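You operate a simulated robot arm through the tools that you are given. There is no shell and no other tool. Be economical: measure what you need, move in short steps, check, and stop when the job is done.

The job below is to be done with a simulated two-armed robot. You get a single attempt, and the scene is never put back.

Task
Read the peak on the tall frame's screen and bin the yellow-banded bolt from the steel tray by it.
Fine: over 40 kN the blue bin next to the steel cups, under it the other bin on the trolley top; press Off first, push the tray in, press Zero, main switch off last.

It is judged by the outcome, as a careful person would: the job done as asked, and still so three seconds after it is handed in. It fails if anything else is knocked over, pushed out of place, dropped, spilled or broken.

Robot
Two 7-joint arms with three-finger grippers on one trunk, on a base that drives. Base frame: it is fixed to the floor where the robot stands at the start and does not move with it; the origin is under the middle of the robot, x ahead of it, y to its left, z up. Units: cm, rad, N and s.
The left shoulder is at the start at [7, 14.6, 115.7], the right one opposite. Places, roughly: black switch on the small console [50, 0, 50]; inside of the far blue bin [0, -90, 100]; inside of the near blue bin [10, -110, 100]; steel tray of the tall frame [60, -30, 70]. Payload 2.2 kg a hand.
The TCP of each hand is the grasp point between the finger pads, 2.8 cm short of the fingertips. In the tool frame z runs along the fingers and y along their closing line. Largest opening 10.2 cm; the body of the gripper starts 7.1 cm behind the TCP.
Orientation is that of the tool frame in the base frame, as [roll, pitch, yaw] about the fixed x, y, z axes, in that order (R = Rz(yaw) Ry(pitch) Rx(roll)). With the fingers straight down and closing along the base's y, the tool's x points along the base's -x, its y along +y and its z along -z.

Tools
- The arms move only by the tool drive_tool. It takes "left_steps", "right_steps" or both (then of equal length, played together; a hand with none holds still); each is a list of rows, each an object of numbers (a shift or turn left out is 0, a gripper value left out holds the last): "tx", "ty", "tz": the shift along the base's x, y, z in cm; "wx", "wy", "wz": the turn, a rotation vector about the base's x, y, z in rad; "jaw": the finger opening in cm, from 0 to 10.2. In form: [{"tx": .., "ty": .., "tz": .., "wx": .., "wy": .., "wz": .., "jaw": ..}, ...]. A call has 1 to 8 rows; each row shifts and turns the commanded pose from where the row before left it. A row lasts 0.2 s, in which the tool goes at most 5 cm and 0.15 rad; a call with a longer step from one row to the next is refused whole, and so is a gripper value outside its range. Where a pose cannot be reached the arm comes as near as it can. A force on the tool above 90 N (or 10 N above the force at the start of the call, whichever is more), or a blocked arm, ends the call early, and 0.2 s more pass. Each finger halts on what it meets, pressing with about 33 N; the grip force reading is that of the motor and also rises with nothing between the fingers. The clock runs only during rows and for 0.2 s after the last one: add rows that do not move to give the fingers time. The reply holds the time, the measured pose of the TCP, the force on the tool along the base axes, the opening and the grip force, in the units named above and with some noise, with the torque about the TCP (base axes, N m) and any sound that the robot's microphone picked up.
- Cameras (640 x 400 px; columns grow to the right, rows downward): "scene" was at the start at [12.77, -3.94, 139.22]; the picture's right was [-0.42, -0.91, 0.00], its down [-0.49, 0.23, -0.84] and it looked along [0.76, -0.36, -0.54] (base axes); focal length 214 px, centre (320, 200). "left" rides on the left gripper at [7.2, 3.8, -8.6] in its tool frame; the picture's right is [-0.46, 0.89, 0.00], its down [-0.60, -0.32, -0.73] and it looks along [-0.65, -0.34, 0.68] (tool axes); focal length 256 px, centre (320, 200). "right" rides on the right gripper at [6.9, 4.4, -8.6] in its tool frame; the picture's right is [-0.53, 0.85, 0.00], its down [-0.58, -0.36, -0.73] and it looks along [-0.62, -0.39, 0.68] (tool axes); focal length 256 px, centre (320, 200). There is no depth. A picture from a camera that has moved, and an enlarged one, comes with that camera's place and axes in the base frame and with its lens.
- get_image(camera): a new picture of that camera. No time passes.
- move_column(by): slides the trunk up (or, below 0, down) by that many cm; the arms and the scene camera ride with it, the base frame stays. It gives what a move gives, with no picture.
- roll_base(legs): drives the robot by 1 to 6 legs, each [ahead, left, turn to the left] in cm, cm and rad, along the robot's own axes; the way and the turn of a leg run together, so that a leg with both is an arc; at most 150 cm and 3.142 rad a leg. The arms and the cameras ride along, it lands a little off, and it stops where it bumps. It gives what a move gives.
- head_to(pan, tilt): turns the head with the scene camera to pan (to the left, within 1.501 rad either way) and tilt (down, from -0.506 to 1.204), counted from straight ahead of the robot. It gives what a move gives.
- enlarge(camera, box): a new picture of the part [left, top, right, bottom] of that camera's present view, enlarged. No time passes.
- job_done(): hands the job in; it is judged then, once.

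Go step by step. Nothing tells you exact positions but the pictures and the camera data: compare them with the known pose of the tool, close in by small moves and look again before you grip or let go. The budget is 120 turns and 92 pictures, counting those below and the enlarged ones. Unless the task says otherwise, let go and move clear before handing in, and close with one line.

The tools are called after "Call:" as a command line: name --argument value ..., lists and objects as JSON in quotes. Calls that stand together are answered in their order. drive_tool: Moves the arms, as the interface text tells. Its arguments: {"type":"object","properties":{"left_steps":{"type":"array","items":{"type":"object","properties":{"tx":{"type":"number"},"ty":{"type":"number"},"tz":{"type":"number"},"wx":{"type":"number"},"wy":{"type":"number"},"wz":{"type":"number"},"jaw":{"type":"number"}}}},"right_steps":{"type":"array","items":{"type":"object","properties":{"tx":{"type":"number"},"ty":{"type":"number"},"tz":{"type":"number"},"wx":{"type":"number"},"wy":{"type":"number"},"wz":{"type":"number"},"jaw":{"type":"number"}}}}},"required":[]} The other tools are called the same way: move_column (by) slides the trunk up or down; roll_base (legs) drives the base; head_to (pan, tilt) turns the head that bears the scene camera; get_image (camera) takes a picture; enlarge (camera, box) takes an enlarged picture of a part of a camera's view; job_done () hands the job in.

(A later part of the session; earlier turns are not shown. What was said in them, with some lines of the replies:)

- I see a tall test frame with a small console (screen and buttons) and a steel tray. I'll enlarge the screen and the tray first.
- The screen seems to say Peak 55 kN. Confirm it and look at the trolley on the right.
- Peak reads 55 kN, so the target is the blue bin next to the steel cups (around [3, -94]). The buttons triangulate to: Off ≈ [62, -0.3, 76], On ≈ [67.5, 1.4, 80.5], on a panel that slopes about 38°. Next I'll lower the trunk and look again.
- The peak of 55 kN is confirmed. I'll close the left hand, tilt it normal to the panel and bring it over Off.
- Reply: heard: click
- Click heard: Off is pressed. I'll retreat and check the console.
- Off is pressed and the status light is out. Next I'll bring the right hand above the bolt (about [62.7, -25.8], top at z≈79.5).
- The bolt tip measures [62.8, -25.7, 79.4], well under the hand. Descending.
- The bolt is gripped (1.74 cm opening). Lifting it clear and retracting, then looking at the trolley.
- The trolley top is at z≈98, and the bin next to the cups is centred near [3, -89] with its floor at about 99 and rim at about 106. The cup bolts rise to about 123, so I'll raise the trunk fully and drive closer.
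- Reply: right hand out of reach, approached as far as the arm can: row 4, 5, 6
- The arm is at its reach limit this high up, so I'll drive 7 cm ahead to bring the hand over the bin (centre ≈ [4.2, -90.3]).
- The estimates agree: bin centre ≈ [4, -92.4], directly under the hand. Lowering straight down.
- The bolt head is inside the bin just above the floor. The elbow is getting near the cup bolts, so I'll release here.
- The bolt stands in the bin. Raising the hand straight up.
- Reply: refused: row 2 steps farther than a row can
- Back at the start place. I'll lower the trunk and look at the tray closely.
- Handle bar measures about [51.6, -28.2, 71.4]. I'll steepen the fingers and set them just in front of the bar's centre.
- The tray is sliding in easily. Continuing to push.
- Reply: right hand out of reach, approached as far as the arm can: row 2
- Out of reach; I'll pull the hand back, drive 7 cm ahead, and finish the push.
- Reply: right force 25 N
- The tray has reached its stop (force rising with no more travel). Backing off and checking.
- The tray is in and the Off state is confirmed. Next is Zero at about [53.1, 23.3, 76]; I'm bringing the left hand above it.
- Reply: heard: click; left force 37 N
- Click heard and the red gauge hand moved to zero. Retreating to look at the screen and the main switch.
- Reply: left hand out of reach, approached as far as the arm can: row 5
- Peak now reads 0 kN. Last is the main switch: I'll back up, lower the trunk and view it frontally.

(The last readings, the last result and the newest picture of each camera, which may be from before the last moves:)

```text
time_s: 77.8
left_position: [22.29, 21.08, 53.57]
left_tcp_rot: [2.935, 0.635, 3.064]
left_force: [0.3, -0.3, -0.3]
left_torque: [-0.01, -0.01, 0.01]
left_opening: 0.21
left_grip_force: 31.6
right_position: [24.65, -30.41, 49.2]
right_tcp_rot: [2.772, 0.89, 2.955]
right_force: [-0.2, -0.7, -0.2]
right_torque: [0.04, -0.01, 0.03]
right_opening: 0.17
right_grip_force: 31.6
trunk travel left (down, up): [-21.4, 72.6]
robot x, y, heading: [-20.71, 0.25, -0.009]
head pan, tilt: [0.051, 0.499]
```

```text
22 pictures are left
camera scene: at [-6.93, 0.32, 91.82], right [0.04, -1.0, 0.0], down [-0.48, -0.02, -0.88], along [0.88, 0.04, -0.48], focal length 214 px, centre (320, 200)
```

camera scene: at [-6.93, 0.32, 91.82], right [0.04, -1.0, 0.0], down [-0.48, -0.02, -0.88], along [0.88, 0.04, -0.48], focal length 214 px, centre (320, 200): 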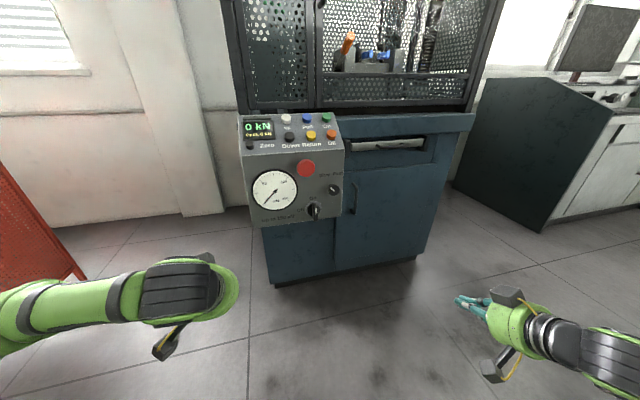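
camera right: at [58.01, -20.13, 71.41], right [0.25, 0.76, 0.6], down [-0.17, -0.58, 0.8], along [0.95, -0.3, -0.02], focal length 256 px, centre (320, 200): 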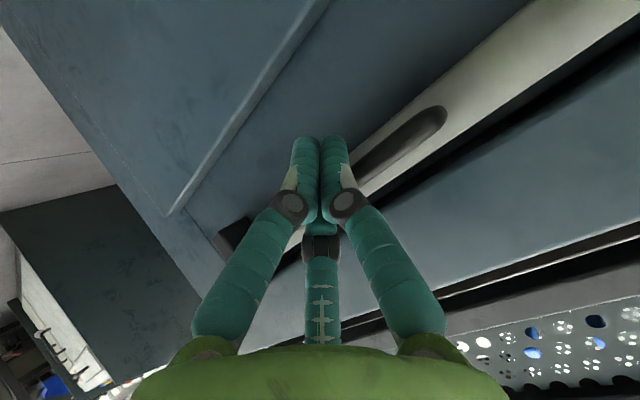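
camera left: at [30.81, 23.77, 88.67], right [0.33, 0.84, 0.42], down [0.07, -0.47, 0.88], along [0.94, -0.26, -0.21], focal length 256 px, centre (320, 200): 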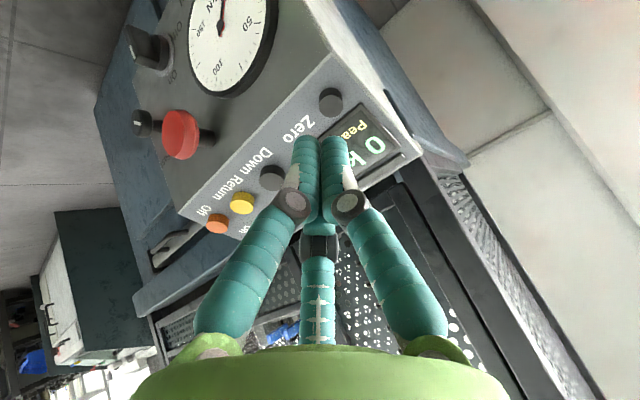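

Call:
enlarge --camera "scene" --box '[270, 150, 360, 230]'

Call:
get_image --camera "left"

```text
5.00 times, centred on (315, 190) of scene
camera zoom: at [-6.93, 0.32, 91.82], right [0.04, -1.0, 0.0], down [-0.48, -0.02, -0.88], along [0.88, 0.04, -0.48], focal length 1072 px, centre (345, 250)
```

zoom: 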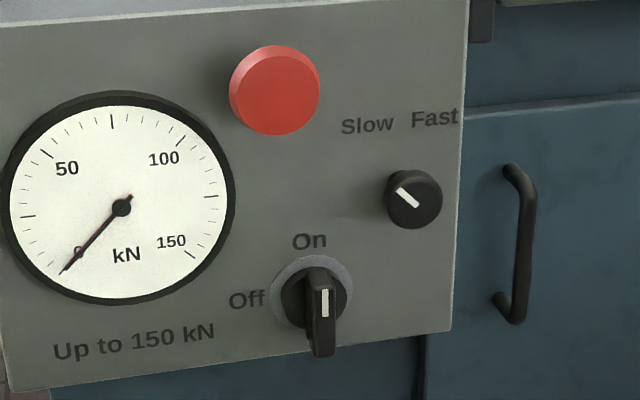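

```text
20 pictures are left
camera left: at [11.18, 23.84, 56.68], right [0.33, 0.84, 0.42], down [0.07, -0.47, 0.88], along [0.94, -0.27, -0.21], focal length 256 px, centre (320, 200)
```

left: 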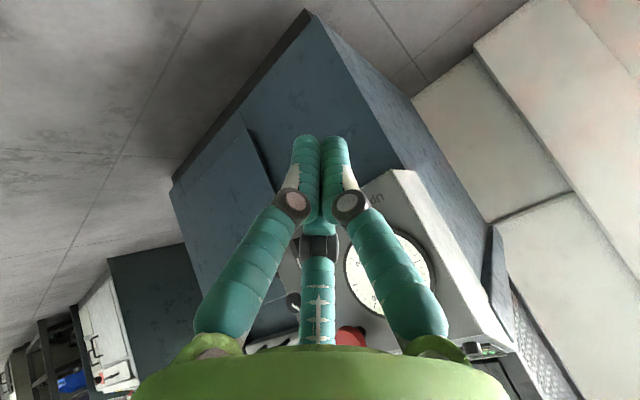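

The switch blade is vertical (On), front at about [54, 4.7, 53.8] on a vertical face. Off is a quarter turn counter-clockwise. I'll bring the left hand horizontal in front of it, jaws opened.

Call:
drive_tool --left_steps '[{"tx": 2.6, "ty": -2.8, "wx": 0.0352, "wy": -0.1253, "jaw": 4}, {"tx": 2.6, "ty": -2.8, "wx": 0.0352, "wy": -0.1253}, {"tx": 2.6, "ty": -2.8, "wx": 0.0352, "wy": -0.1253}, {"tx": 2.6, "ty": -2.8, "wx": 0.0352, "wy": -0.1253}, {"tx": 2.6, "ty": -2.8, "wx": 0.0352, "wy": -0.1253}, {"tx": 2.6, "ty": -2.8, "wx": 0.0352, "wy": -0.1253}, {"tx": 2.6, "ty": -2.8, "wx": 0.0352, "wy": -0.1253}, {}]'

Call:
drive_tool --left_steps '[{"wx": -0.131, "wy": -0.037}, {"wx": -0.131, "wy": -0.037}, {}]'

Call:
get_image --camera "left"

Call:
get_image --camera "scene"

```text
time_s: 79.6
left_position: [40.71, 1.53, 53.4]
left_tcp_rot: [1.553, 1.291, 1.821]
left_force: [0.0, -1.0, 0.3]
left_torque: [-0.04, -0.01, -0.01]
left_opening: 3.97
left_grip_force: 0.1
right_position: [24.62, -30.53, 49.34]
right_tcp_rot: [2.771, 0.89, 2.955]
right_force: [-0.5, 0.2, 0.8]
right_torque: [0.0, 0.0, 0.0]
right_opening: 0.19
right_grip_force: 31.6
trunk travel left (down, up): [-21.4, 72.6]
robot x, y, heading: [-20.73, -0.0, -0.013]
head pan, tilt: [0.051, 0.499]
```

```text
time_s: 80.4
left_position: [40.51, 1.66, 53.41]
left_tcp_rot: [0.843, 1.563, 1.114]
left_force: [-0.5, -0.2, -0.6]
left_torque: [-0.03, 0.02, -0.01]
left_opening: 3.99
left_grip_force: 0.0
right_position: [24.69, -30.42, 49.41]
right_tcp_rot: [2.772, 0.891, 2.956]
right_force: [0.8, 0.3, -0.1]
right_torque: [-0.01, 0.03, 0.01]
right_opening: 0.19
right_grip_force: 31.5
trunk travel left (down, up): [-21.4, 72.6]
robot x, y, heading: [-20.63, 0.05, -0.008]
head pan, tilt: [0.051, 0.499]
```

```text
19 pictures are left
camera left: at [31.27, 2.86, 46.18], right [-0.24, 0.85, 0.47], down [-0.62, -0.5, 0.6], along [0.75, -0.15, 0.65], focal length 256 px, centre (320, 200)
```

left: 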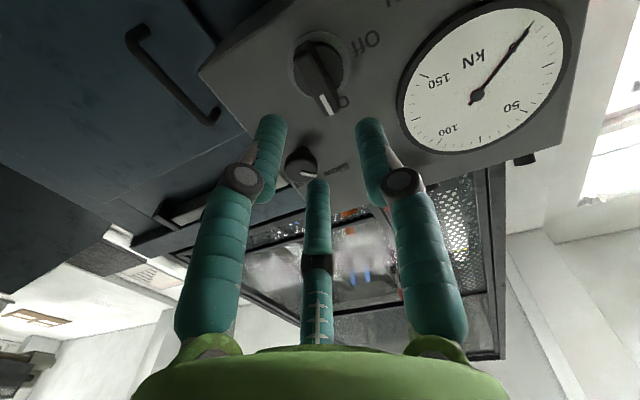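

```text
18 pictures are left
camera scene: at [-6.93, 0.32, 91.83], right [0.04, -1.0, 0.0], down [-0.48, -0.02, -0.88], along [0.88, 0.04, -0.48], focal length 214 px, centre (320, 200)
```

scene: 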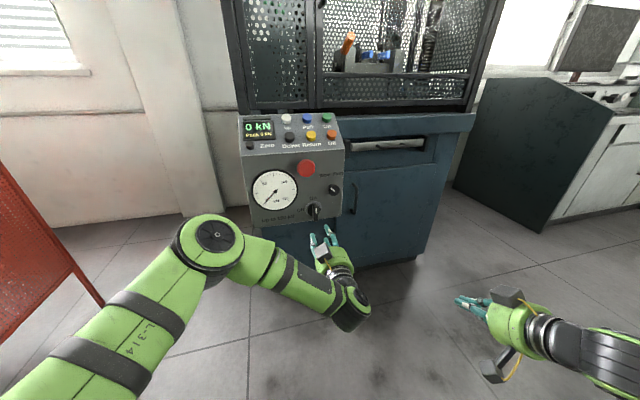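

Call:
enlarge --camera "left" --box '[250, 20, 410, 140]'

```text
3.33 times, centred on (330, 80) of left
camera zoom: at [31.27, 2.86, 46.18], right [-0.24, 0.85, 0.47], down [-0.62, -0.5, 0.6], along [0.75, -0.15, 0.65], focal length 853 px, centre (287, 600)
```

zoom: 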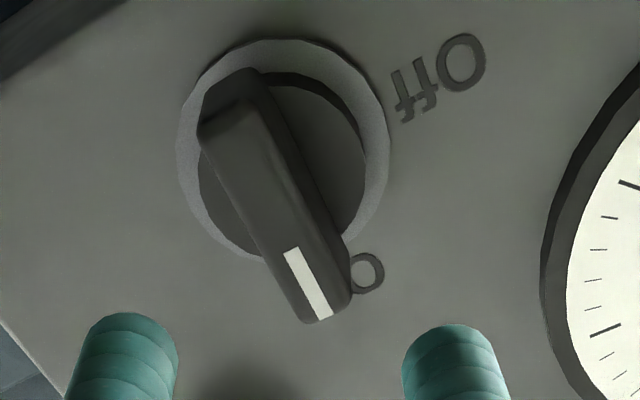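

Call:
drive_tool --left_steps '[{"ty": -0.9, "tz": 0.9}, {"tx": 2.0, "ty": 0.56}, {"tx": 2.0, "ty": 0.56}, {"tx": 2.0, "ty": 0.56}, {"tx": 1.5, "ty": 0.42}, {}]'

Call:
get_image --camera "left"

Call:
enlarge --camera "scene" --box '[270, 160, 380, 250]'

```text
time_s: 81.8
left_position: [48.04, 2.65, 54.31]
left_tcp_rot: [1.015, 1.562, 1.28]
left_force: [-1.0, -0.5, 0.7]
left_torque: [0.0, 0.0, -0.05]
left_opening: 3.98
left_grip_force: 0.1
right_position: [24.68, -30.51, 49.37]
right_tcp_rot: [2.772, 0.889, 2.952]
right_force: [-0.9, 0.1, 0.2]
right_torque: [0.02, -0.04, 0.01]
right_opening: 0.19
right_grip_force: 31.3
trunk travel left (down, up): [-21.4, 72.6]
robot x, y, heading: [-20.9, 0.39, -0.006]
head pan, tilt: [0.051, 0.499]
```

```text
16 pictures are left
camera left: at [38.72, 3.96, 47.1], right [-0.24, 0.85, 0.47], down [-0.62, -0.51, 0.6], along [0.75, -0.15, 0.65], focal length 256 px, centre (320, 200)
```

left: 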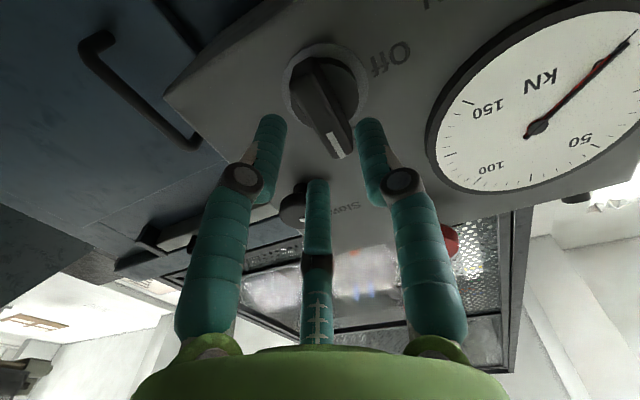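

```text
4.44 times, centred on (325, 205) of scene
camera zoom: at [-6.93, 0.32, 91.83], right [0.04, -1.0, 0.0], down [-0.48, -0.02, -0.88], along [0.88, 0.04, -0.48], focal length 953 px, centre (298, 178)
```

zoom: 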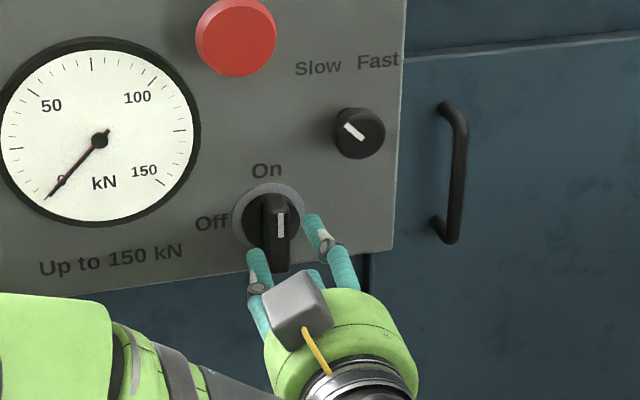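

Call:
drive_tool --left_steps '[{"tx": 1.5, "ty": 0.52}, {"tx": 1.5, "ty": 0.46}, {"tx": 1.3, "ty": 0.37}, {}]'

Call:
get_image --camera "left"

```text
time_s: 82.8
left_position: [52.12, 4.18, 54.34]
left_tcp_rot: [1.018, 1.561, 1.29]
left_force: [-10.9, -1.1, 0.4]
left_torque: [0.03, -0.01, 0.28]
left_opening: 4.21
left_grip_force: 1.5
right_position: [24.59, -30.5, 49.39]
right_tcp_rot: [2.773, 0.889, 2.954]
right_force: [0.4, 0.1, -0.4]
right_torque: [0.01, 0.01, 0.01]
right_opening: 0.2
right_grip_force: 31.0
trunk travel left (down, up): [-21.4, 72.6]
robot x, y, heading: [-20.71, -0.1, -0.005]
head pan, tilt: [0.051, 0.499]
```

```text
14 pictures are left
camera left: at [42.85, 5.38, 47.13], right [-0.24, 0.85, 0.47], down [-0.62, -0.51, 0.6], along [0.75, -0.15, 0.65], focal length 256 px, centre (320, 200)
```

left: 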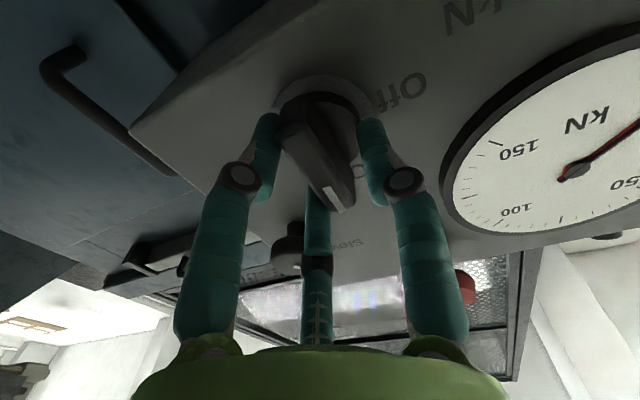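

A fingertip touches the collar lightly; backing off 0.7 cm and closing on the blade.

Call:
drive_tool --left_steps '[{"tx": -0.7, "ty": -0.2}, {"jaw": 3}, {"jaw": 2}, {"jaw": 1}, {"jaw": 0.5}, {}]'

Call:
get_image --camera "left"

```text
time_s: 84.2
left_position: [51.6, 3.6, 54.37]
left_tcp_rot: [1.13, 1.559, 1.394]
left_force: [9.9, -18.1, 1.1]
left_torque: [-0.19, 0.35, 0.69]
left_opening: 2.59
left_grip_force: 45.4
right_position: [24.76, -30.67, 49.26]
right_tcp_rot: [2.771, 0.889, 2.951]
right_force: [0.5, 0.8, -0.4]
right_torque: [-0.02, 0.07, -0.04]
right_opening: 0.21
right_grip_force: 31.0
trunk travel left (down, up): [-21.4, 72.6]
robot x, y, heading: [-20.37, -0.11, -0.01]
head pan, tilt: [0.051, 0.499]
```

```text
13 pictures are left
camera left: at [42.28, 4.99, 47.11], right [-0.23, 0.85, 0.47], down [-0.62, -0.5, 0.6], along [0.75, -0.16, 0.65], focal length 256 px, centre (320, 200)
```

left: 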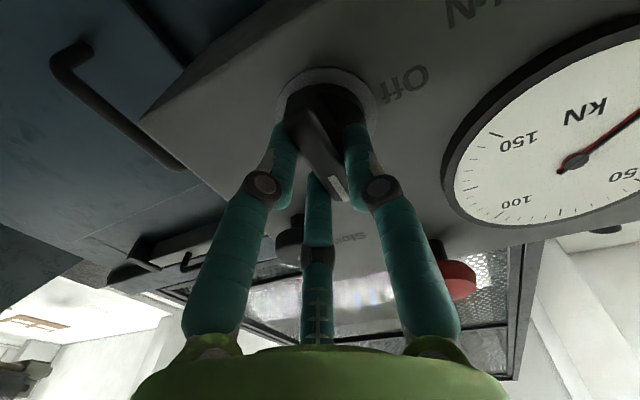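

Call:
drive_tool --left_steps '[{"tx": 0.08, "ty": -0.3}, {}, {"wx": -0.125, "wy": -0.035}, {"wx": -0.125, "wy": -0.035}, {"wx": -0.125, "wy": -0.035}, {}]'

Call:
get_image --camera "left"

```text
time_s: 85.6
left_position: [51.75, 3.27, 54.19]
left_tcp_rot: [-1.556, 1.21, -1.29]
left_force: [2.4, -22.2, -9.0]
left_torque: [5.55, -0.69, 2.39]
left_opening: 3.44
left_grip_force: 45.0
right_position: [24.74, -30.57, 49.11]
right_tcp_rot: [2.766, 0.89, 2.952]
right_force: [0.7, 0.0, 0.8]
right_torque: [-0.01, 0.0, -0.02]
right_opening: 0.21
right_grip_force: 31.0
trunk travel left (down, up): [-21.4, 72.6]
robot x, y, heading: [-20.75, 0.03, -0.008]
head pan, tilt: [0.051, 0.499]
```

```text
12 pictures are left
camera left: at [43.16, 1.89, 46.06], right [-0.26, 0.96, 0.12], down [-0.69, -0.27, 0.67], along [0.68, 0.09, 0.73], focal length 256 px, centre (320, 200)
```

left: 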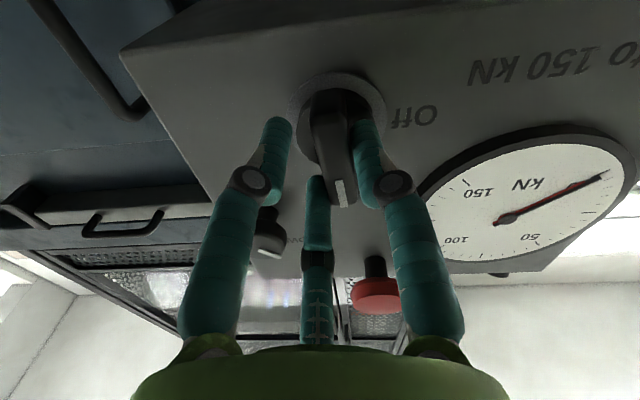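

Call:
enlarge --camera "scene" --box '[270, 160, 380, 250]'

```text
4.44 times, centred on (325, 205) of scene
camera zoom: at [-6.79, 0.03, 91.79], right [0.04, -1.0, 0.0], down [-0.48, -0.02, -0.88], along [0.88, 0.04, -0.48], focal length 953 px, centre (298, 178)
```

zoom: 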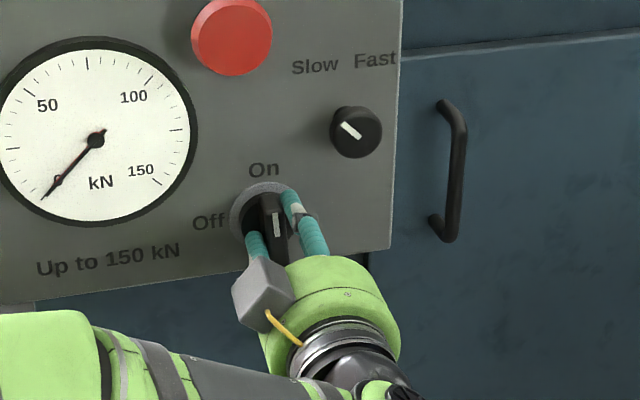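

The blade has begun to turn counter-clockwise. Continuing the turn carefully.

Call:
drive_tool --left_steps '[{"wx": -0.125, "wy": -0.035}, {"wx": -0.125, "wy": -0.035}, {"wx": -0.125, "wy": -0.035}, {}]'

Call:
enlarge --camera "scene" --box '[270, 160, 380, 250]'

```text
time_s: 86.5
left_position: [51.81, 2.9, 54.24]
left_tcp_rot: [-1.54, 1.077, -1.283]
left_force: [38.7, -23.7, -4.6]
left_torque: [19.12, 5.03, 5.51]
left_opening: 4.75
left_grip_force: 45.2
right_position: [24.79, -30.8, 48.93]
right_tcp_rot: [2.765, 0.886, 2.95]
right_force: [-0.4, 0.2, 0.3]
right_torque: [-0.02, 0.05, -0.05]
right_opening: 0.24
right_grip_force: 31.6
trunk travel left (down, up): [-21.4, 72.6]
robot x, y, heading: [-20.86, 0.33, -0.015]
head pan, tilt: [0.051, 0.499]
stopped in row 4 (left hand): the arm was blocked; the commanded pose is now the measured one
```

```text
4.44 times, centred on (325, 205) of scene
camera zoom: at [-6.55, -0.09, 91.77], right [0.04, -1.0, 0.0], down [-0.48, -0.02, -0.88], along [0.88, 0.04, -0.48], focal length 953 px, centre (298, 178)
```

zoom: 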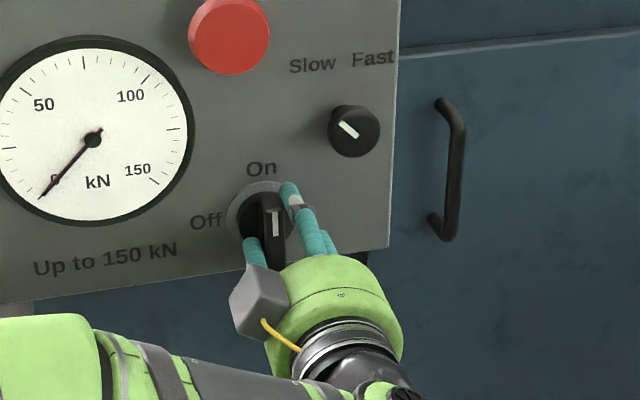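

The arm got blocked, so I'll open, back away along the axis, and look at the switch.

Call:
drive_tool --left_steps '[{"jaw": 6.5}, {"jaw": 6.5}, {"tx": -2, "ty": -0.56}, {"tx": -2.5, "ty": -0.7}, {"tx": -2.5, "ty": -0.7}, {}]'

Call:
enlarge --camera "left" --box '[240, 20, 440, 170]'

```text
time_s: 87.9
left_position: [44.58, 1.2, 54.57]
left_tcp_rot: [-1.548, 0.964, -1.285]
left_force: [0.0, -0.6, 0.8]
left_torque: [0.01, -0.04, -0.01]
left_opening: 6.49
left_grip_force: 0.0
right_position: [24.68, -30.51, 49.27]
right_tcp_rot: [2.771, 0.891, 2.955]
right_force: [0.4, 0.2, 0.1]
right_torque: [0.0, -0.03, 0.01]
right_opening: 0.19
right_grip_force: 31.6
trunk travel left (down, up): [-21.4, 72.6]
robot x, y, heading: [-20.85, -0.14, -0.008]
head pan, tilt: [0.051, 0.499]
```

```text
2.67 times, centred on (340, 95) of left
camera zoom: at [36.62, -2.01, 46.37], right [-0.26, 0.96, -0.12], down [-0.74, -0.11, 0.67], along [0.62, 0.26, 0.73], focal length 683 px, centre (267, 480)
```

zoom: 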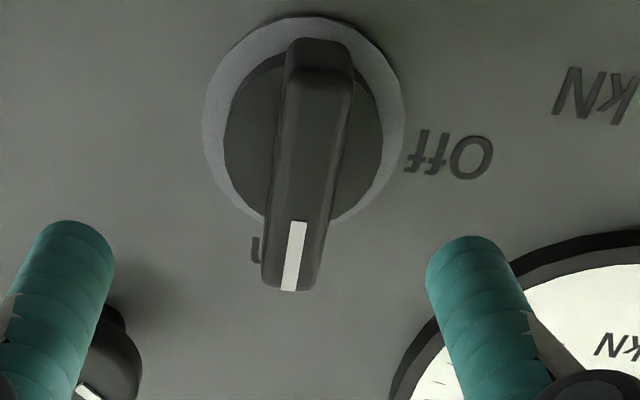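

The switch has not turned; the jaws were only riding up on it. I'll push the blade's upper end to the left with closed fingers instead, for more leverage.

Call:
drive_tool --left_steps '[{"tx": 0.4, "ty": -0.18, "tz": 0.4, "wx": 0.1156, "wy": 0.0322, "jaw": 0}, {"tx": 0.4, "ty": -0.18, "tz": 0.4, "wx": 0.1156, "wy": 0.0322}, {"tx": 0.4, "ty": -0.18, "tz": 0.4, "wx": 0.1156, "wy": 0.0322}, {"tx": 0.4, "ty": -0.18, "tz": 0.4, "wx": 0.1156, "wy": 0.0322}, {"tx": 0.5, "ty": -0.18, "tz": 0.33, "wx": 0.1156, "wy": 0.0322}, {"tx": 1.9, "ty": 0.53}, {}]'

Call:
get_image --camera "left"

```text
time_s: 89.5
left_position: [48.76, 1.03, 56.59]
left_tcp_rot: [-0.702, 1.56, -0.444]
left_force: [0.0, 0.4, -0.1]
left_torque: [0.03, 0.01, 0.01]
left_opening: 0.22
left_grip_force: 31.6
right_position: [24.68, -30.48, 49.27]
right_tcp_rot: [2.774, 0.89, 2.954]
right_force: [0.5, 0.2, 0.1]
right_torque: [-0.01, -0.02, 0.0]
right_opening: 0.19
right_grip_force: 31.2
trunk travel left (down, up): [-21.4, 72.6]
robot x, y, heading: [-20.92, 0.27, -0.005]
head pan, tilt: [0.051, 0.499]
```

```text
8 pictures are left
camera left: at [39.42, 2.27, 49.26], right [-0.23, 0.86, 0.46], down [-0.63, -0.49, 0.6], along [0.74, -0.15, 0.66], focal length 256 px, centre (320, 200)
```

left: 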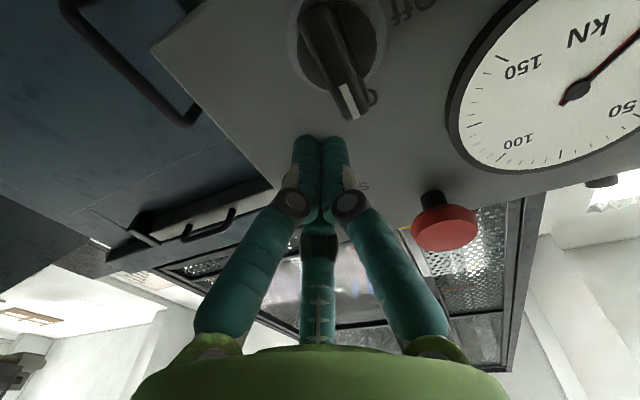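

Call:
drive_tool --left_steps '[{"tx": 1.8, "ty": 0.42}, {"tx": 1.8, "ty": 0.45}, {"tx": -0.13, "ty": 0.48}, {"tx": -0.13, "ty": 0.48}, {"tx": -0.13, "ty": 0.48}]'

```text
time_s: 90.7
left_position: [51.92, 1.89, 56.38]
left_tcp_rot: [-0.169, 1.563, 0.06]
left_force: [27.7, -41.7, 3.2]
left_torque: [0.05, 0.11, -0.58]
left_opening: 0.19
left_grip_force: 31.2
right_position: [24.79, -30.9, 48.94]
right_tcp_rot: [2.766, 0.886, 2.946]
right_force: [-0.4, 0.5, 0.1]
right_torque: [0.01, -0.01, 0.03]
right_opening: 0.22
right_grip_force: 31.4
trunk travel left (down, up): [-21.4, 72.6]
robot x, y, heading: [-20.59, 0.06, -0.01]
head pan, tilt: [0.051, 0.499]
```

The push meets firm resistance (about 48 N). I'll increase it in small steps.

Call:
drive_tool --left_steps '[{"tx": -0.12, "ty": 0.4}, {"tx": -0.12, "ty": 0.4}, {}]'

Call:
enlarge --camera "scene" --box '[280, 170, 350, 230]'

```text
time_s: 91.5
left_position: [51.61, 1.81, 56.45]
left_tcp_rot: [0.169, 1.564, 0.381]
left_force: [40.9, -61.8, 7.1]
left_torque: [0.09, 0.01, -1.07]
left_opening: 0.17
left_grip_force: 31.0
right_position: [24.78, -30.86, 49.01]
right_tcp_rot: [2.761, 0.884, 2.946]
right_force: [-0.7, 0.3, -0.6]
right_torque: [0.0, -0.01, -0.02]
right_opening: 0.21
right_grip_force: 31.3
trunk travel left (down, up): [-21.4, 72.6]
robot x, y, heading: [-20.69, 0.32, -0.008]
head pan, tilt: [0.051, 0.499]
```

```text
6.67 times, centred on (315, 200) of scene
camera zoom: at [-6.64, -0.28, 91.79], right [0.04, -1.0, -0.01], down [-0.48, -0.01, -0.88], along [0.88, 0.04, -0.48], focal length 1430 px, centre (353, 200)
```

zoom: 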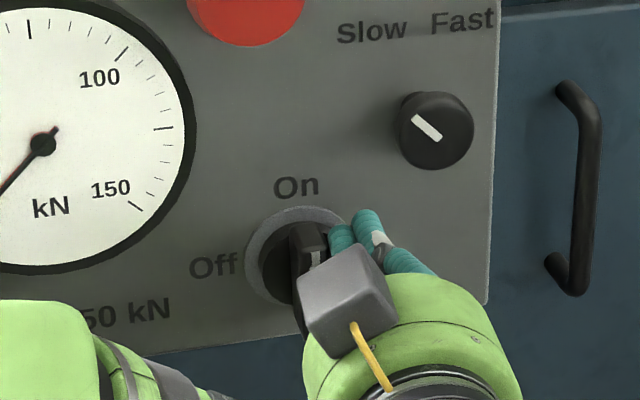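

Call:
drive_tool --left_steps '[{"tx": 0.4, "ty": -1.4}, {"tx": 0.4, "ty": -1.4}, {"tx": 0.1, "ty": -0.3}, {"tz": 0.9}, {"tx": 0.2, "ty": 0.05}, {}]'

```text
time_s: 92.9
left_position: [52.79, 1.09, 57.37]
left_tcp_rot: [-0.771, 1.561, -0.51]
left_force: [0.1, 0.5, 0.0]
left_torque: [0.0, -0.01, -0.01]
left_opening: 0.22
left_grip_force: 31.2
right_position: [24.69, -30.51, 49.29]
right_tcp_rot: [2.772, 0.89, 2.954]
right_force: [-0.2, 0.0, -0.3]
right_torque: [0.0, 0.02, -0.03]
right_opening: 0.21
right_grip_force: 31.8
trunk travel left (down, up): [-21.4, 72.6]
robot x, y, heading: [-20.56, 0.06, -0.008]
head pan, tilt: [0.051, 0.499]
```

Call:
drive_tool --left_steps '[{"tx": -0.16, "ty": 0.58}, {"tx": -0.16, "ty": 0.58}, {"tx": -0.16, "ty": 0.58}, {"tx": -0.16, "ty": 0.58}, {"tx": -0.16, "ty": 0.58}, {}]'

```text
time_s: 94.3
left_position: [51.99, 3.22, 57.56]
left_tcp_rot: [-0.473, 1.56, -0.226]
left_force: [21.9, -28.4, 6.8]
left_torque: [-0.2, 0.03, -0.18]
left_opening: 0.21
left_grip_force: 31.6
right_position: [24.8, -30.72, 49.13]
right_tcp_rot: [2.768, 0.89, 2.949]
right_force: [-0.4, -0.2, 0.9]
right_torque: [0.06, -0.02, 0.0]
right_opening: 0.2
right_grip_force: 31.8
trunk travel left (down, up): [-21.4, 72.6]
robot x, y, heading: [-20.63, 0.17, -0.007]
head pan, tilt: [0.051, 0.499]
```

The finger has moved farther left this time; checking whether the blade turned.

Call:
enlarge --camera "scene" --box '[280, 170, 350, 230]'

```text
6.67 times, centred on (315, 200) of scene
camera zoom: at [-6.77, 0.01, 91.82], right [0.04, -1.0, 0.0], down [-0.48, -0.02, -0.88], along [0.88, 0.04, -0.48], focal length 1430 px, centre (353, 200)
```

zoom: 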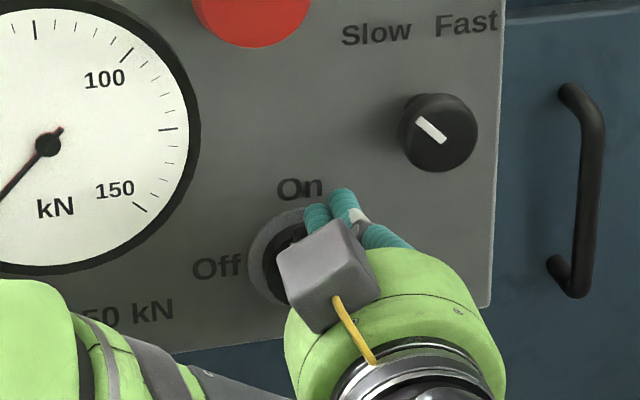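

The blade is turning. Continuing along the arc: left and then down.

Call:
drive_tool --left_steps '[{"tx": -0.16, "ty": 0.58, "tz": -0.15}, {"tx": -0.16, "ty": 0.58, "tz": -0.2}, {"tx": -0.16, "ty": 0.58, "tz": -0.25}, {"tx": -0.16, "ty": 0.58, "tz": -0.3}, {}]'

```text
time_s: 95.1
left_position: [51.62, 3.12, 57.64]
left_tcp_rot: [-0.511, 1.549, -0.312]
left_force: [4.4, -10.0, -1.0]
left_torque: [-0.11, 0.07, -0.1]
left_opening: 0.21
left_grip_force: 31.9
right_position: [24.76, -30.73, 49.24]
right_tcp_rot: [2.773, 0.887, 2.951]
right_force: [-0.4, 0.0, -0.9]
right_torque: [0.0, 0.01, -0.01]
right_opening: 0.24
right_grip_force: 31.1
trunk travel left (down, up): [-21.4, 72.6]
robot x, y, heading: [-20.73, 0.25, -0.011]
head pan, tilt: [0.051, 0.499]
stopped in row 3 (left hand): the force on the tool passed its limit at 103 N (the readings are from after the stop); the commanded pose is now the measured one
```

Call:
get_image --camera "left"

```text
5 pictures are left
camera left: at [42.55, 4.91, 50.13], right [-0.19, 0.87, 0.46], down [-0.67, -0.45, 0.59], along [0.72, -0.19, 0.66], focal length 256 px, centre (320, 200)
```

left: 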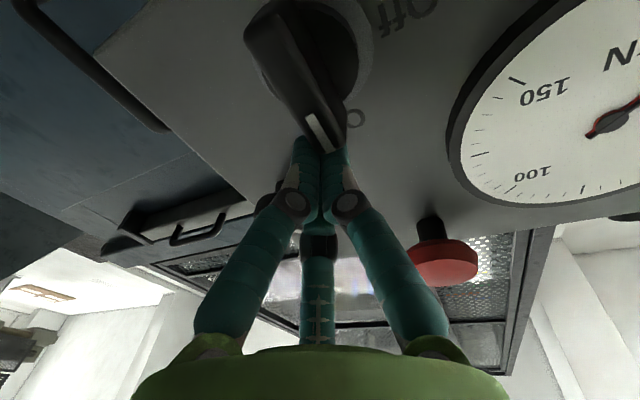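

The blade is still vertical; the finger slid over its top. I'll back off and take a fresh, deeper, centred grip, to feel which way it gives.

Call:
drive_tool --left_steps '[{"tx": -1.9, "ty": -0.53}, {"tx": -1.95, "ty": -0.54, "jaw": 4.5}, {"tx": 0.18, "ty": 0.3, "tz": -1.62, "wz": 0.06}, {"tx": 0.18, "ty": 0.3, "tz": -1.62}, {}]'

```text
time_s: 96.3
left_position: [48.01, 3.17, 54.44]
left_tcp_rot: [-0.45, 1.546, -0.177]
left_force: [-0.7, -0.9, -0.1]
left_torque: [0.01, 0.0, 0.0]
left_opening: 4.5
left_grip_force: 0.0
right_position: [24.7, -30.61, 49.3]
right_tcp_rot: [2.771, 0.891, 2.953]
right_force: [-0.4, 0.3, -0.5]
right_torque: [0.0, -0.03, 0.03]
right_opening: 0.21
right_grip_force: 31.4
trunk travel left (down, up): [-21.4, 72.6]
robot x, y, heading: [-20.86, -0.09, -0.009]
head pan, tilt: [0.051, 0.499]
```

Call:
drive_tool --left_steps '[{"tx": 0.14, "ty": -0.5}, {"tx": 1.3, "ty": 0.36}, {"tx": 1.3, "ty": 0.36}, {"tx": 1.0, "ty": 0.28}, {}, {"jaw": 3}, {"jaw": 2}, {"jaw": 1}]'

Call:
get_image --camera "left"

```text
time_s: 98.1
left_position: [51.87, 3.65, 54.41]
left_tcp_rot: [-0.46, 1.547, -0.186]
left_force: [-4.4, 7.6, -0.1]
left_torque: [0.3, 0.38, 1.37]
left_opening: 2.56
left_grip_force: 44.8
right_position: [24.66, -30.69, 49.45]
right_tcp_rot: [2.774, 0.89, 2.954]
right_force: [-0.2, -0.1, 0.3]
right_torque: [0.03, -0.02, -0.02]
right_opening: 0.17
right_grip_force: 31.5
trunk travel left (down, up): [-21.4, 72.6]
robot x, y, heading: [-20.31, -0.1, -0.015]
head pan, tilt: [0.051, 0.499]
```

```text
4 pictures are left
camera left: at [42.68, 4.85, 46.94], right [-0.25, 0.85, 0.46], down [-0.63, -0.5, 0.59], along [0.73, -0.14, 0.67], focal length 256 px, centre (320, 200)
```

left: 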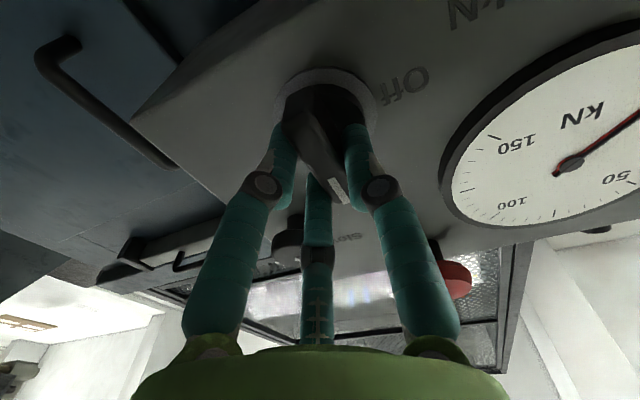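

Well centred now (2.56 cm). Small test turn toward Off, slowly.

Call:
drive_tool --left_steps '[{"wx": -0.058, "wy": -0.016}, {}, {"wx": -0.058, "wy": -0.016}, {}, {}]'

```text
time_s: 99.3
left_position: [51.79, 3.51, 54.53]
left_tcp_rot: [-1.375, 1.44, -1.101]
left_force: [-5.6, 9.3, 1.6]
left_torque: [2.14, -0.23, 1.68]
left_opening: 2.78
left_grip_force: 44.8
right_position: [24.68, -30.71, 49.36]
right_tcp_rot: [2.773, 0.89, 2.954]
right_force: [0.1, 0.7, -0.8]
right_torque: [-0.02, -0.01, 0.03]
right_opening: 0.21
right_grip_force: 31.8
trunk travel left (down, up): [-21.4, 72.6]
robot x, y, heading: [-20.39, 0.38, -0.012]
head pan, tilt: [0.051, 0.499]
```

It doesn't yield. Returning to neutral and testing lightly the other way to learn whether it is at a stop.

Call:
drive_tool --left_steps '[{"wx": 0.058, "wy": 0.016}, {"wx": 0.058, "wy": 0.016}, {}, {"wx": 0.058, "wy": 0.016}, {"wx": 0.039, "wy": 0.011}, {}, {}]'

```text
time_s: 100.9
left_position: [51.86, 3.67, 54.32]
left_tcp_rot: [1.348, 1.48, 1.617]
left_force: [-5.1, 10.2, -0.9]
left_torque: [-0.18, 0.67, 1.54]
left_opening: 2.57
left_grip_force: 45.2
right_position: [24.63, -30.63, 49.42]
right_tcp_rot: [2.772, 0.889, 2.953]
right_force: [0.6, 1.1, 0.0]
right_torque: [-0.01, -0.03, -0.04]
right_opening: 0.21
right_grip_force: 31.6
trunk travel left (down, up): [-21.4, 72.6]
robot x, y, heading: [-20.62, 0.33, -0.011]
head pan, tilt: [0.051, 0.499]
```

It turns freely clockwise: the blade follows the hand with almost no torque, while the other way is a hard stop. Turning on clockwise and listening for the click.

Call:
drive_tool --left_steps '[{"wx": 0.0963, "wy": 0.0268}, {"wx": 0.0963, "wy": 0.0268}, {"wx": 0.0963, "wy": 0.0268}, {}]'

Call:
enlarge --camera "left" --box '[220, 40, 460, 220]'

```text
time_s: 101.9
left_position: [51.81, 3.64, 54.19]
left_tcp_rot: [1.532, 1.18, 1.796]
left_force: [-2.4, 7.0, -6.7]
left_torque: [-0.23, 0.6, 1.77]
left_opening: 2.56
left_grip_force: 44.6
right_position: [24.7, -30.6, 49.33]
right_tcp_rot: [2.774, 0.888, 2.953]
right_force: [0.2, -0.1, -0.3]
right_torque: [0.0, -0.02, -0.01]
right_opening: 0.2
right_grip_force: 31.3
trunk travel left (down, up): [-21.4, 72.6]
robot x, y, heading: [-20.64, 0.02, -0.01]
head pan, tilt: [0.051, 0.499]
```

```text
2.22 times, centred on (340, 130) of left
camera zoom: at [41.98, 7.3, 48.82], right [-0.18, 0.62, 0.77], down [-0.58, -0.7, 0.43], along [0.8, -0.37, 0.48], focal length 569 px, centre (276, 356)
```

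zoom: 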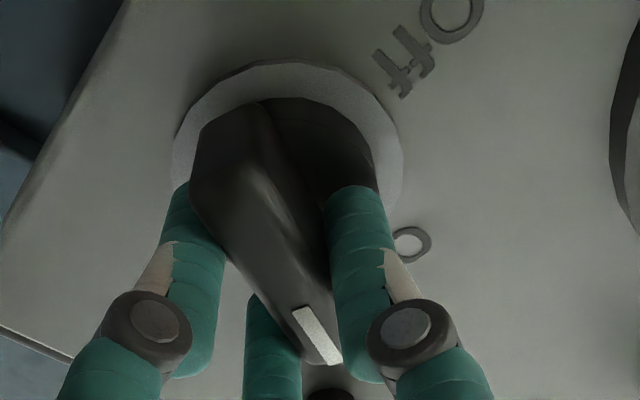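

The blade follows smoothly. Continuing the quarter turn.

Call:
drive_tool --left_steps '[{"wx": 0.125, "wy": 0.0348}, {"wx": 0.125, "wy": 0.0348}, {"wx": 0.125, "wy": 0.0348}, {"wx": 0.125, "wy": 0.0348}, {}]'

```text
time_s: 103.1
left_position: [51.85, 3.59, 53.84]
left_tcp_rot: [1.573, 0.659, 1.827]
left_force: [-9.2, 6.8, -19.2]
left_torque: [-0.05, -0.25, 1.73]
left_opening: 2.58
left_grip_force: 45.2
right_position: [24.67, -30.59, 49.27]
right_tcp_rot: [2.772, 0.888, 2.952]
right_force: [-0.7, 0.1, 0.0]
right_torque: [-0.03, 0.02, 0.0]
right_opening: 0.2
right_grip_force: 31.5
trunk travel left (down, up): [-21.4, 72.6]
robot x, y, heading: [-20.74, -0.22, -0.012]
head pan, tilt: [0.051, 0.499]
```

Call:
drive_tool --left_steps '[{"tz": -0.4, "wx": 0.125, "wy": 0.0348}, {"tz": -0.1, "wx": 0.125, "wy": 0.0348}, {"wx": 0.125, "wy": 0.0348}, {"wx": 0.125, "wy": 0.0348}, {}]'

```text
time_s: 104.3
left_position: [51.86, 3.6, 53.66]
left_tcp_rot: [1.578, 0.143, 1.825]
left_force: [-19.0, 10.3, -14.2]
left_torque: [-0.05, -0.35, 1.41]
left_opening: 2.52
left_grip_force: 45.2
right_position: [24.76, -30.62, 49.39]
right_tcp_rot: [2.773, 0.888, 2.955]
right_force: [-0.5, -0.1, -0.2]
right_torque: [0.0, 0.0, -0.01]
right_opening: 0.22
right_grip_force: 32.2
trunk travel left (down, up): [-21.4, 72.6]
robot x, y, heading: [-20.72, -0.2, -0.015]
head pan, tilt: [0.051, 0.499]
```

Call:
drive_tool --left_steps '[{"tz": -0.2, "wx": 0.0963, "wy": 0.0268}, {}, {"wx": 0.0963, "wy": 0.0268}, {}]'

Call:
enlarge --camera "scene" --box '[240, 110, 350, 230]'

```text
time_s: 105.3
left_position: [51.91, 3.69, 53.42]
left_tcp_rot: [1.583, -0.051, 1.826]
left_force: [-15.4, 14.5, -14.1]
left_torque: [-1.46, -0.94, 0.78]
left_opening: 2.56
left_grip_force: 45.0
right_position: [24.68, -30.69, 49.3]
right_tcp_rot: [2.775, 0.891, 2.954]
right_force: [0.0, 0.1, 0.4]
right_torque: [-0.01, -0.01, 0.03]
right_opening: 0.19
right_grip_force: 31.6
trunk travel left (down, up): [-21.4, 72.6]
robot x, y, heading: [-20.5, 0.08, -0.012]
head pan, tilt: [0.051, 0.499]
```

```text
3.33 times, centred on (295, 170) of scene
camera zoom: at [-6.8, 0.37, 91.81], right [0.04, -1.0, 0.0], down [-0.48, -0.02, -0.88], along [0.88, 0.03, -0.48], focal length 715 px, centre (403, 300)
```

zoom: 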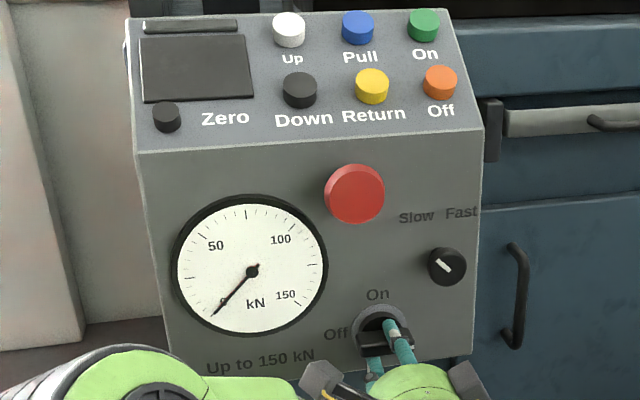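

The screen went dark, so the main switch is off and at its stop. Releasing and backing out.

Call:
drive_tool --left_steps '[{"jaw": 3.2}, {"jaw": 4.5}, {}, {"tx": -1.9, "ty": -0.53}, {"tx": -1.9, "ty": -0.53}, {"tx": -3, "ty": -0.8}, {"tx": -3, "ty": -0.8}, {}]'

Call:
get_image --camera "scene"

```text
time_s: 107.1
left_position: [42.05, 0.84, 53.47]
left_tcp_rot: [1.576, -0.056, 1.82]
left_force: [-0.5, 0.2, 0.1]
left_torque: [0.02, -0.04, -0.04]
left_opening: 4.51
left_grip_force: 0.0
right_position: [24.66, -30.68, 49.32]
right_tcp_rot: [2.77, 0.891, 2.951]
right_force: [0.0, -0.4, -0.3]
right_torque: [-0.02, -0.04, 0.02]
right_opening: 0.2
right_grip_force: 31.1
trunk travel left (down, up): [-21.4, 72.6]
robot x, y, heading: [-20.49, 0.42, -0.012]
head pan, tilt: [0.051, 0.499]
```

```text
1 pictures are left
camera scene: at [-6.85, 0.21, 91.83], right [0.04, -1.0, 0.0], down [-0.48, -0.02, -0.88], along [0.88, 0.03, -0.48], focal length 214 px, centre (320, 200)
```

scene: 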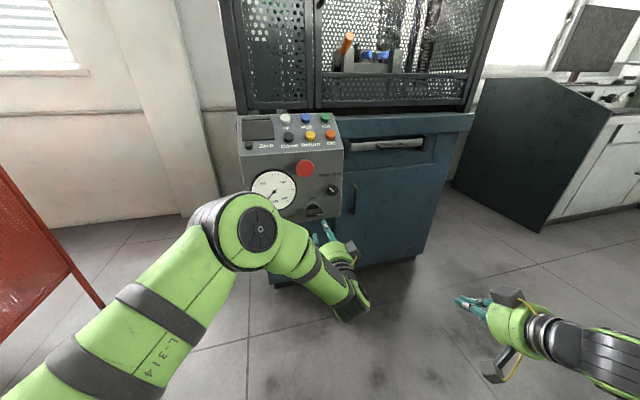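

The screen is dark, the tray is in, the knob sits horizontal, and both hands are clear. Handing in.

Call:
job_done

```text
The job is handed in.
```

The job is done and handed in: the peak read 55 kN, so the yellow-banded bolt is in the blue bin next to the steel cups. I pressed Off first, pushed the tray in, pressed Zero (the peak now reads 0 kN), and turned the main switch off last. The main switch went off turning clockwise, not toward its "Off" label; the screen is dark.
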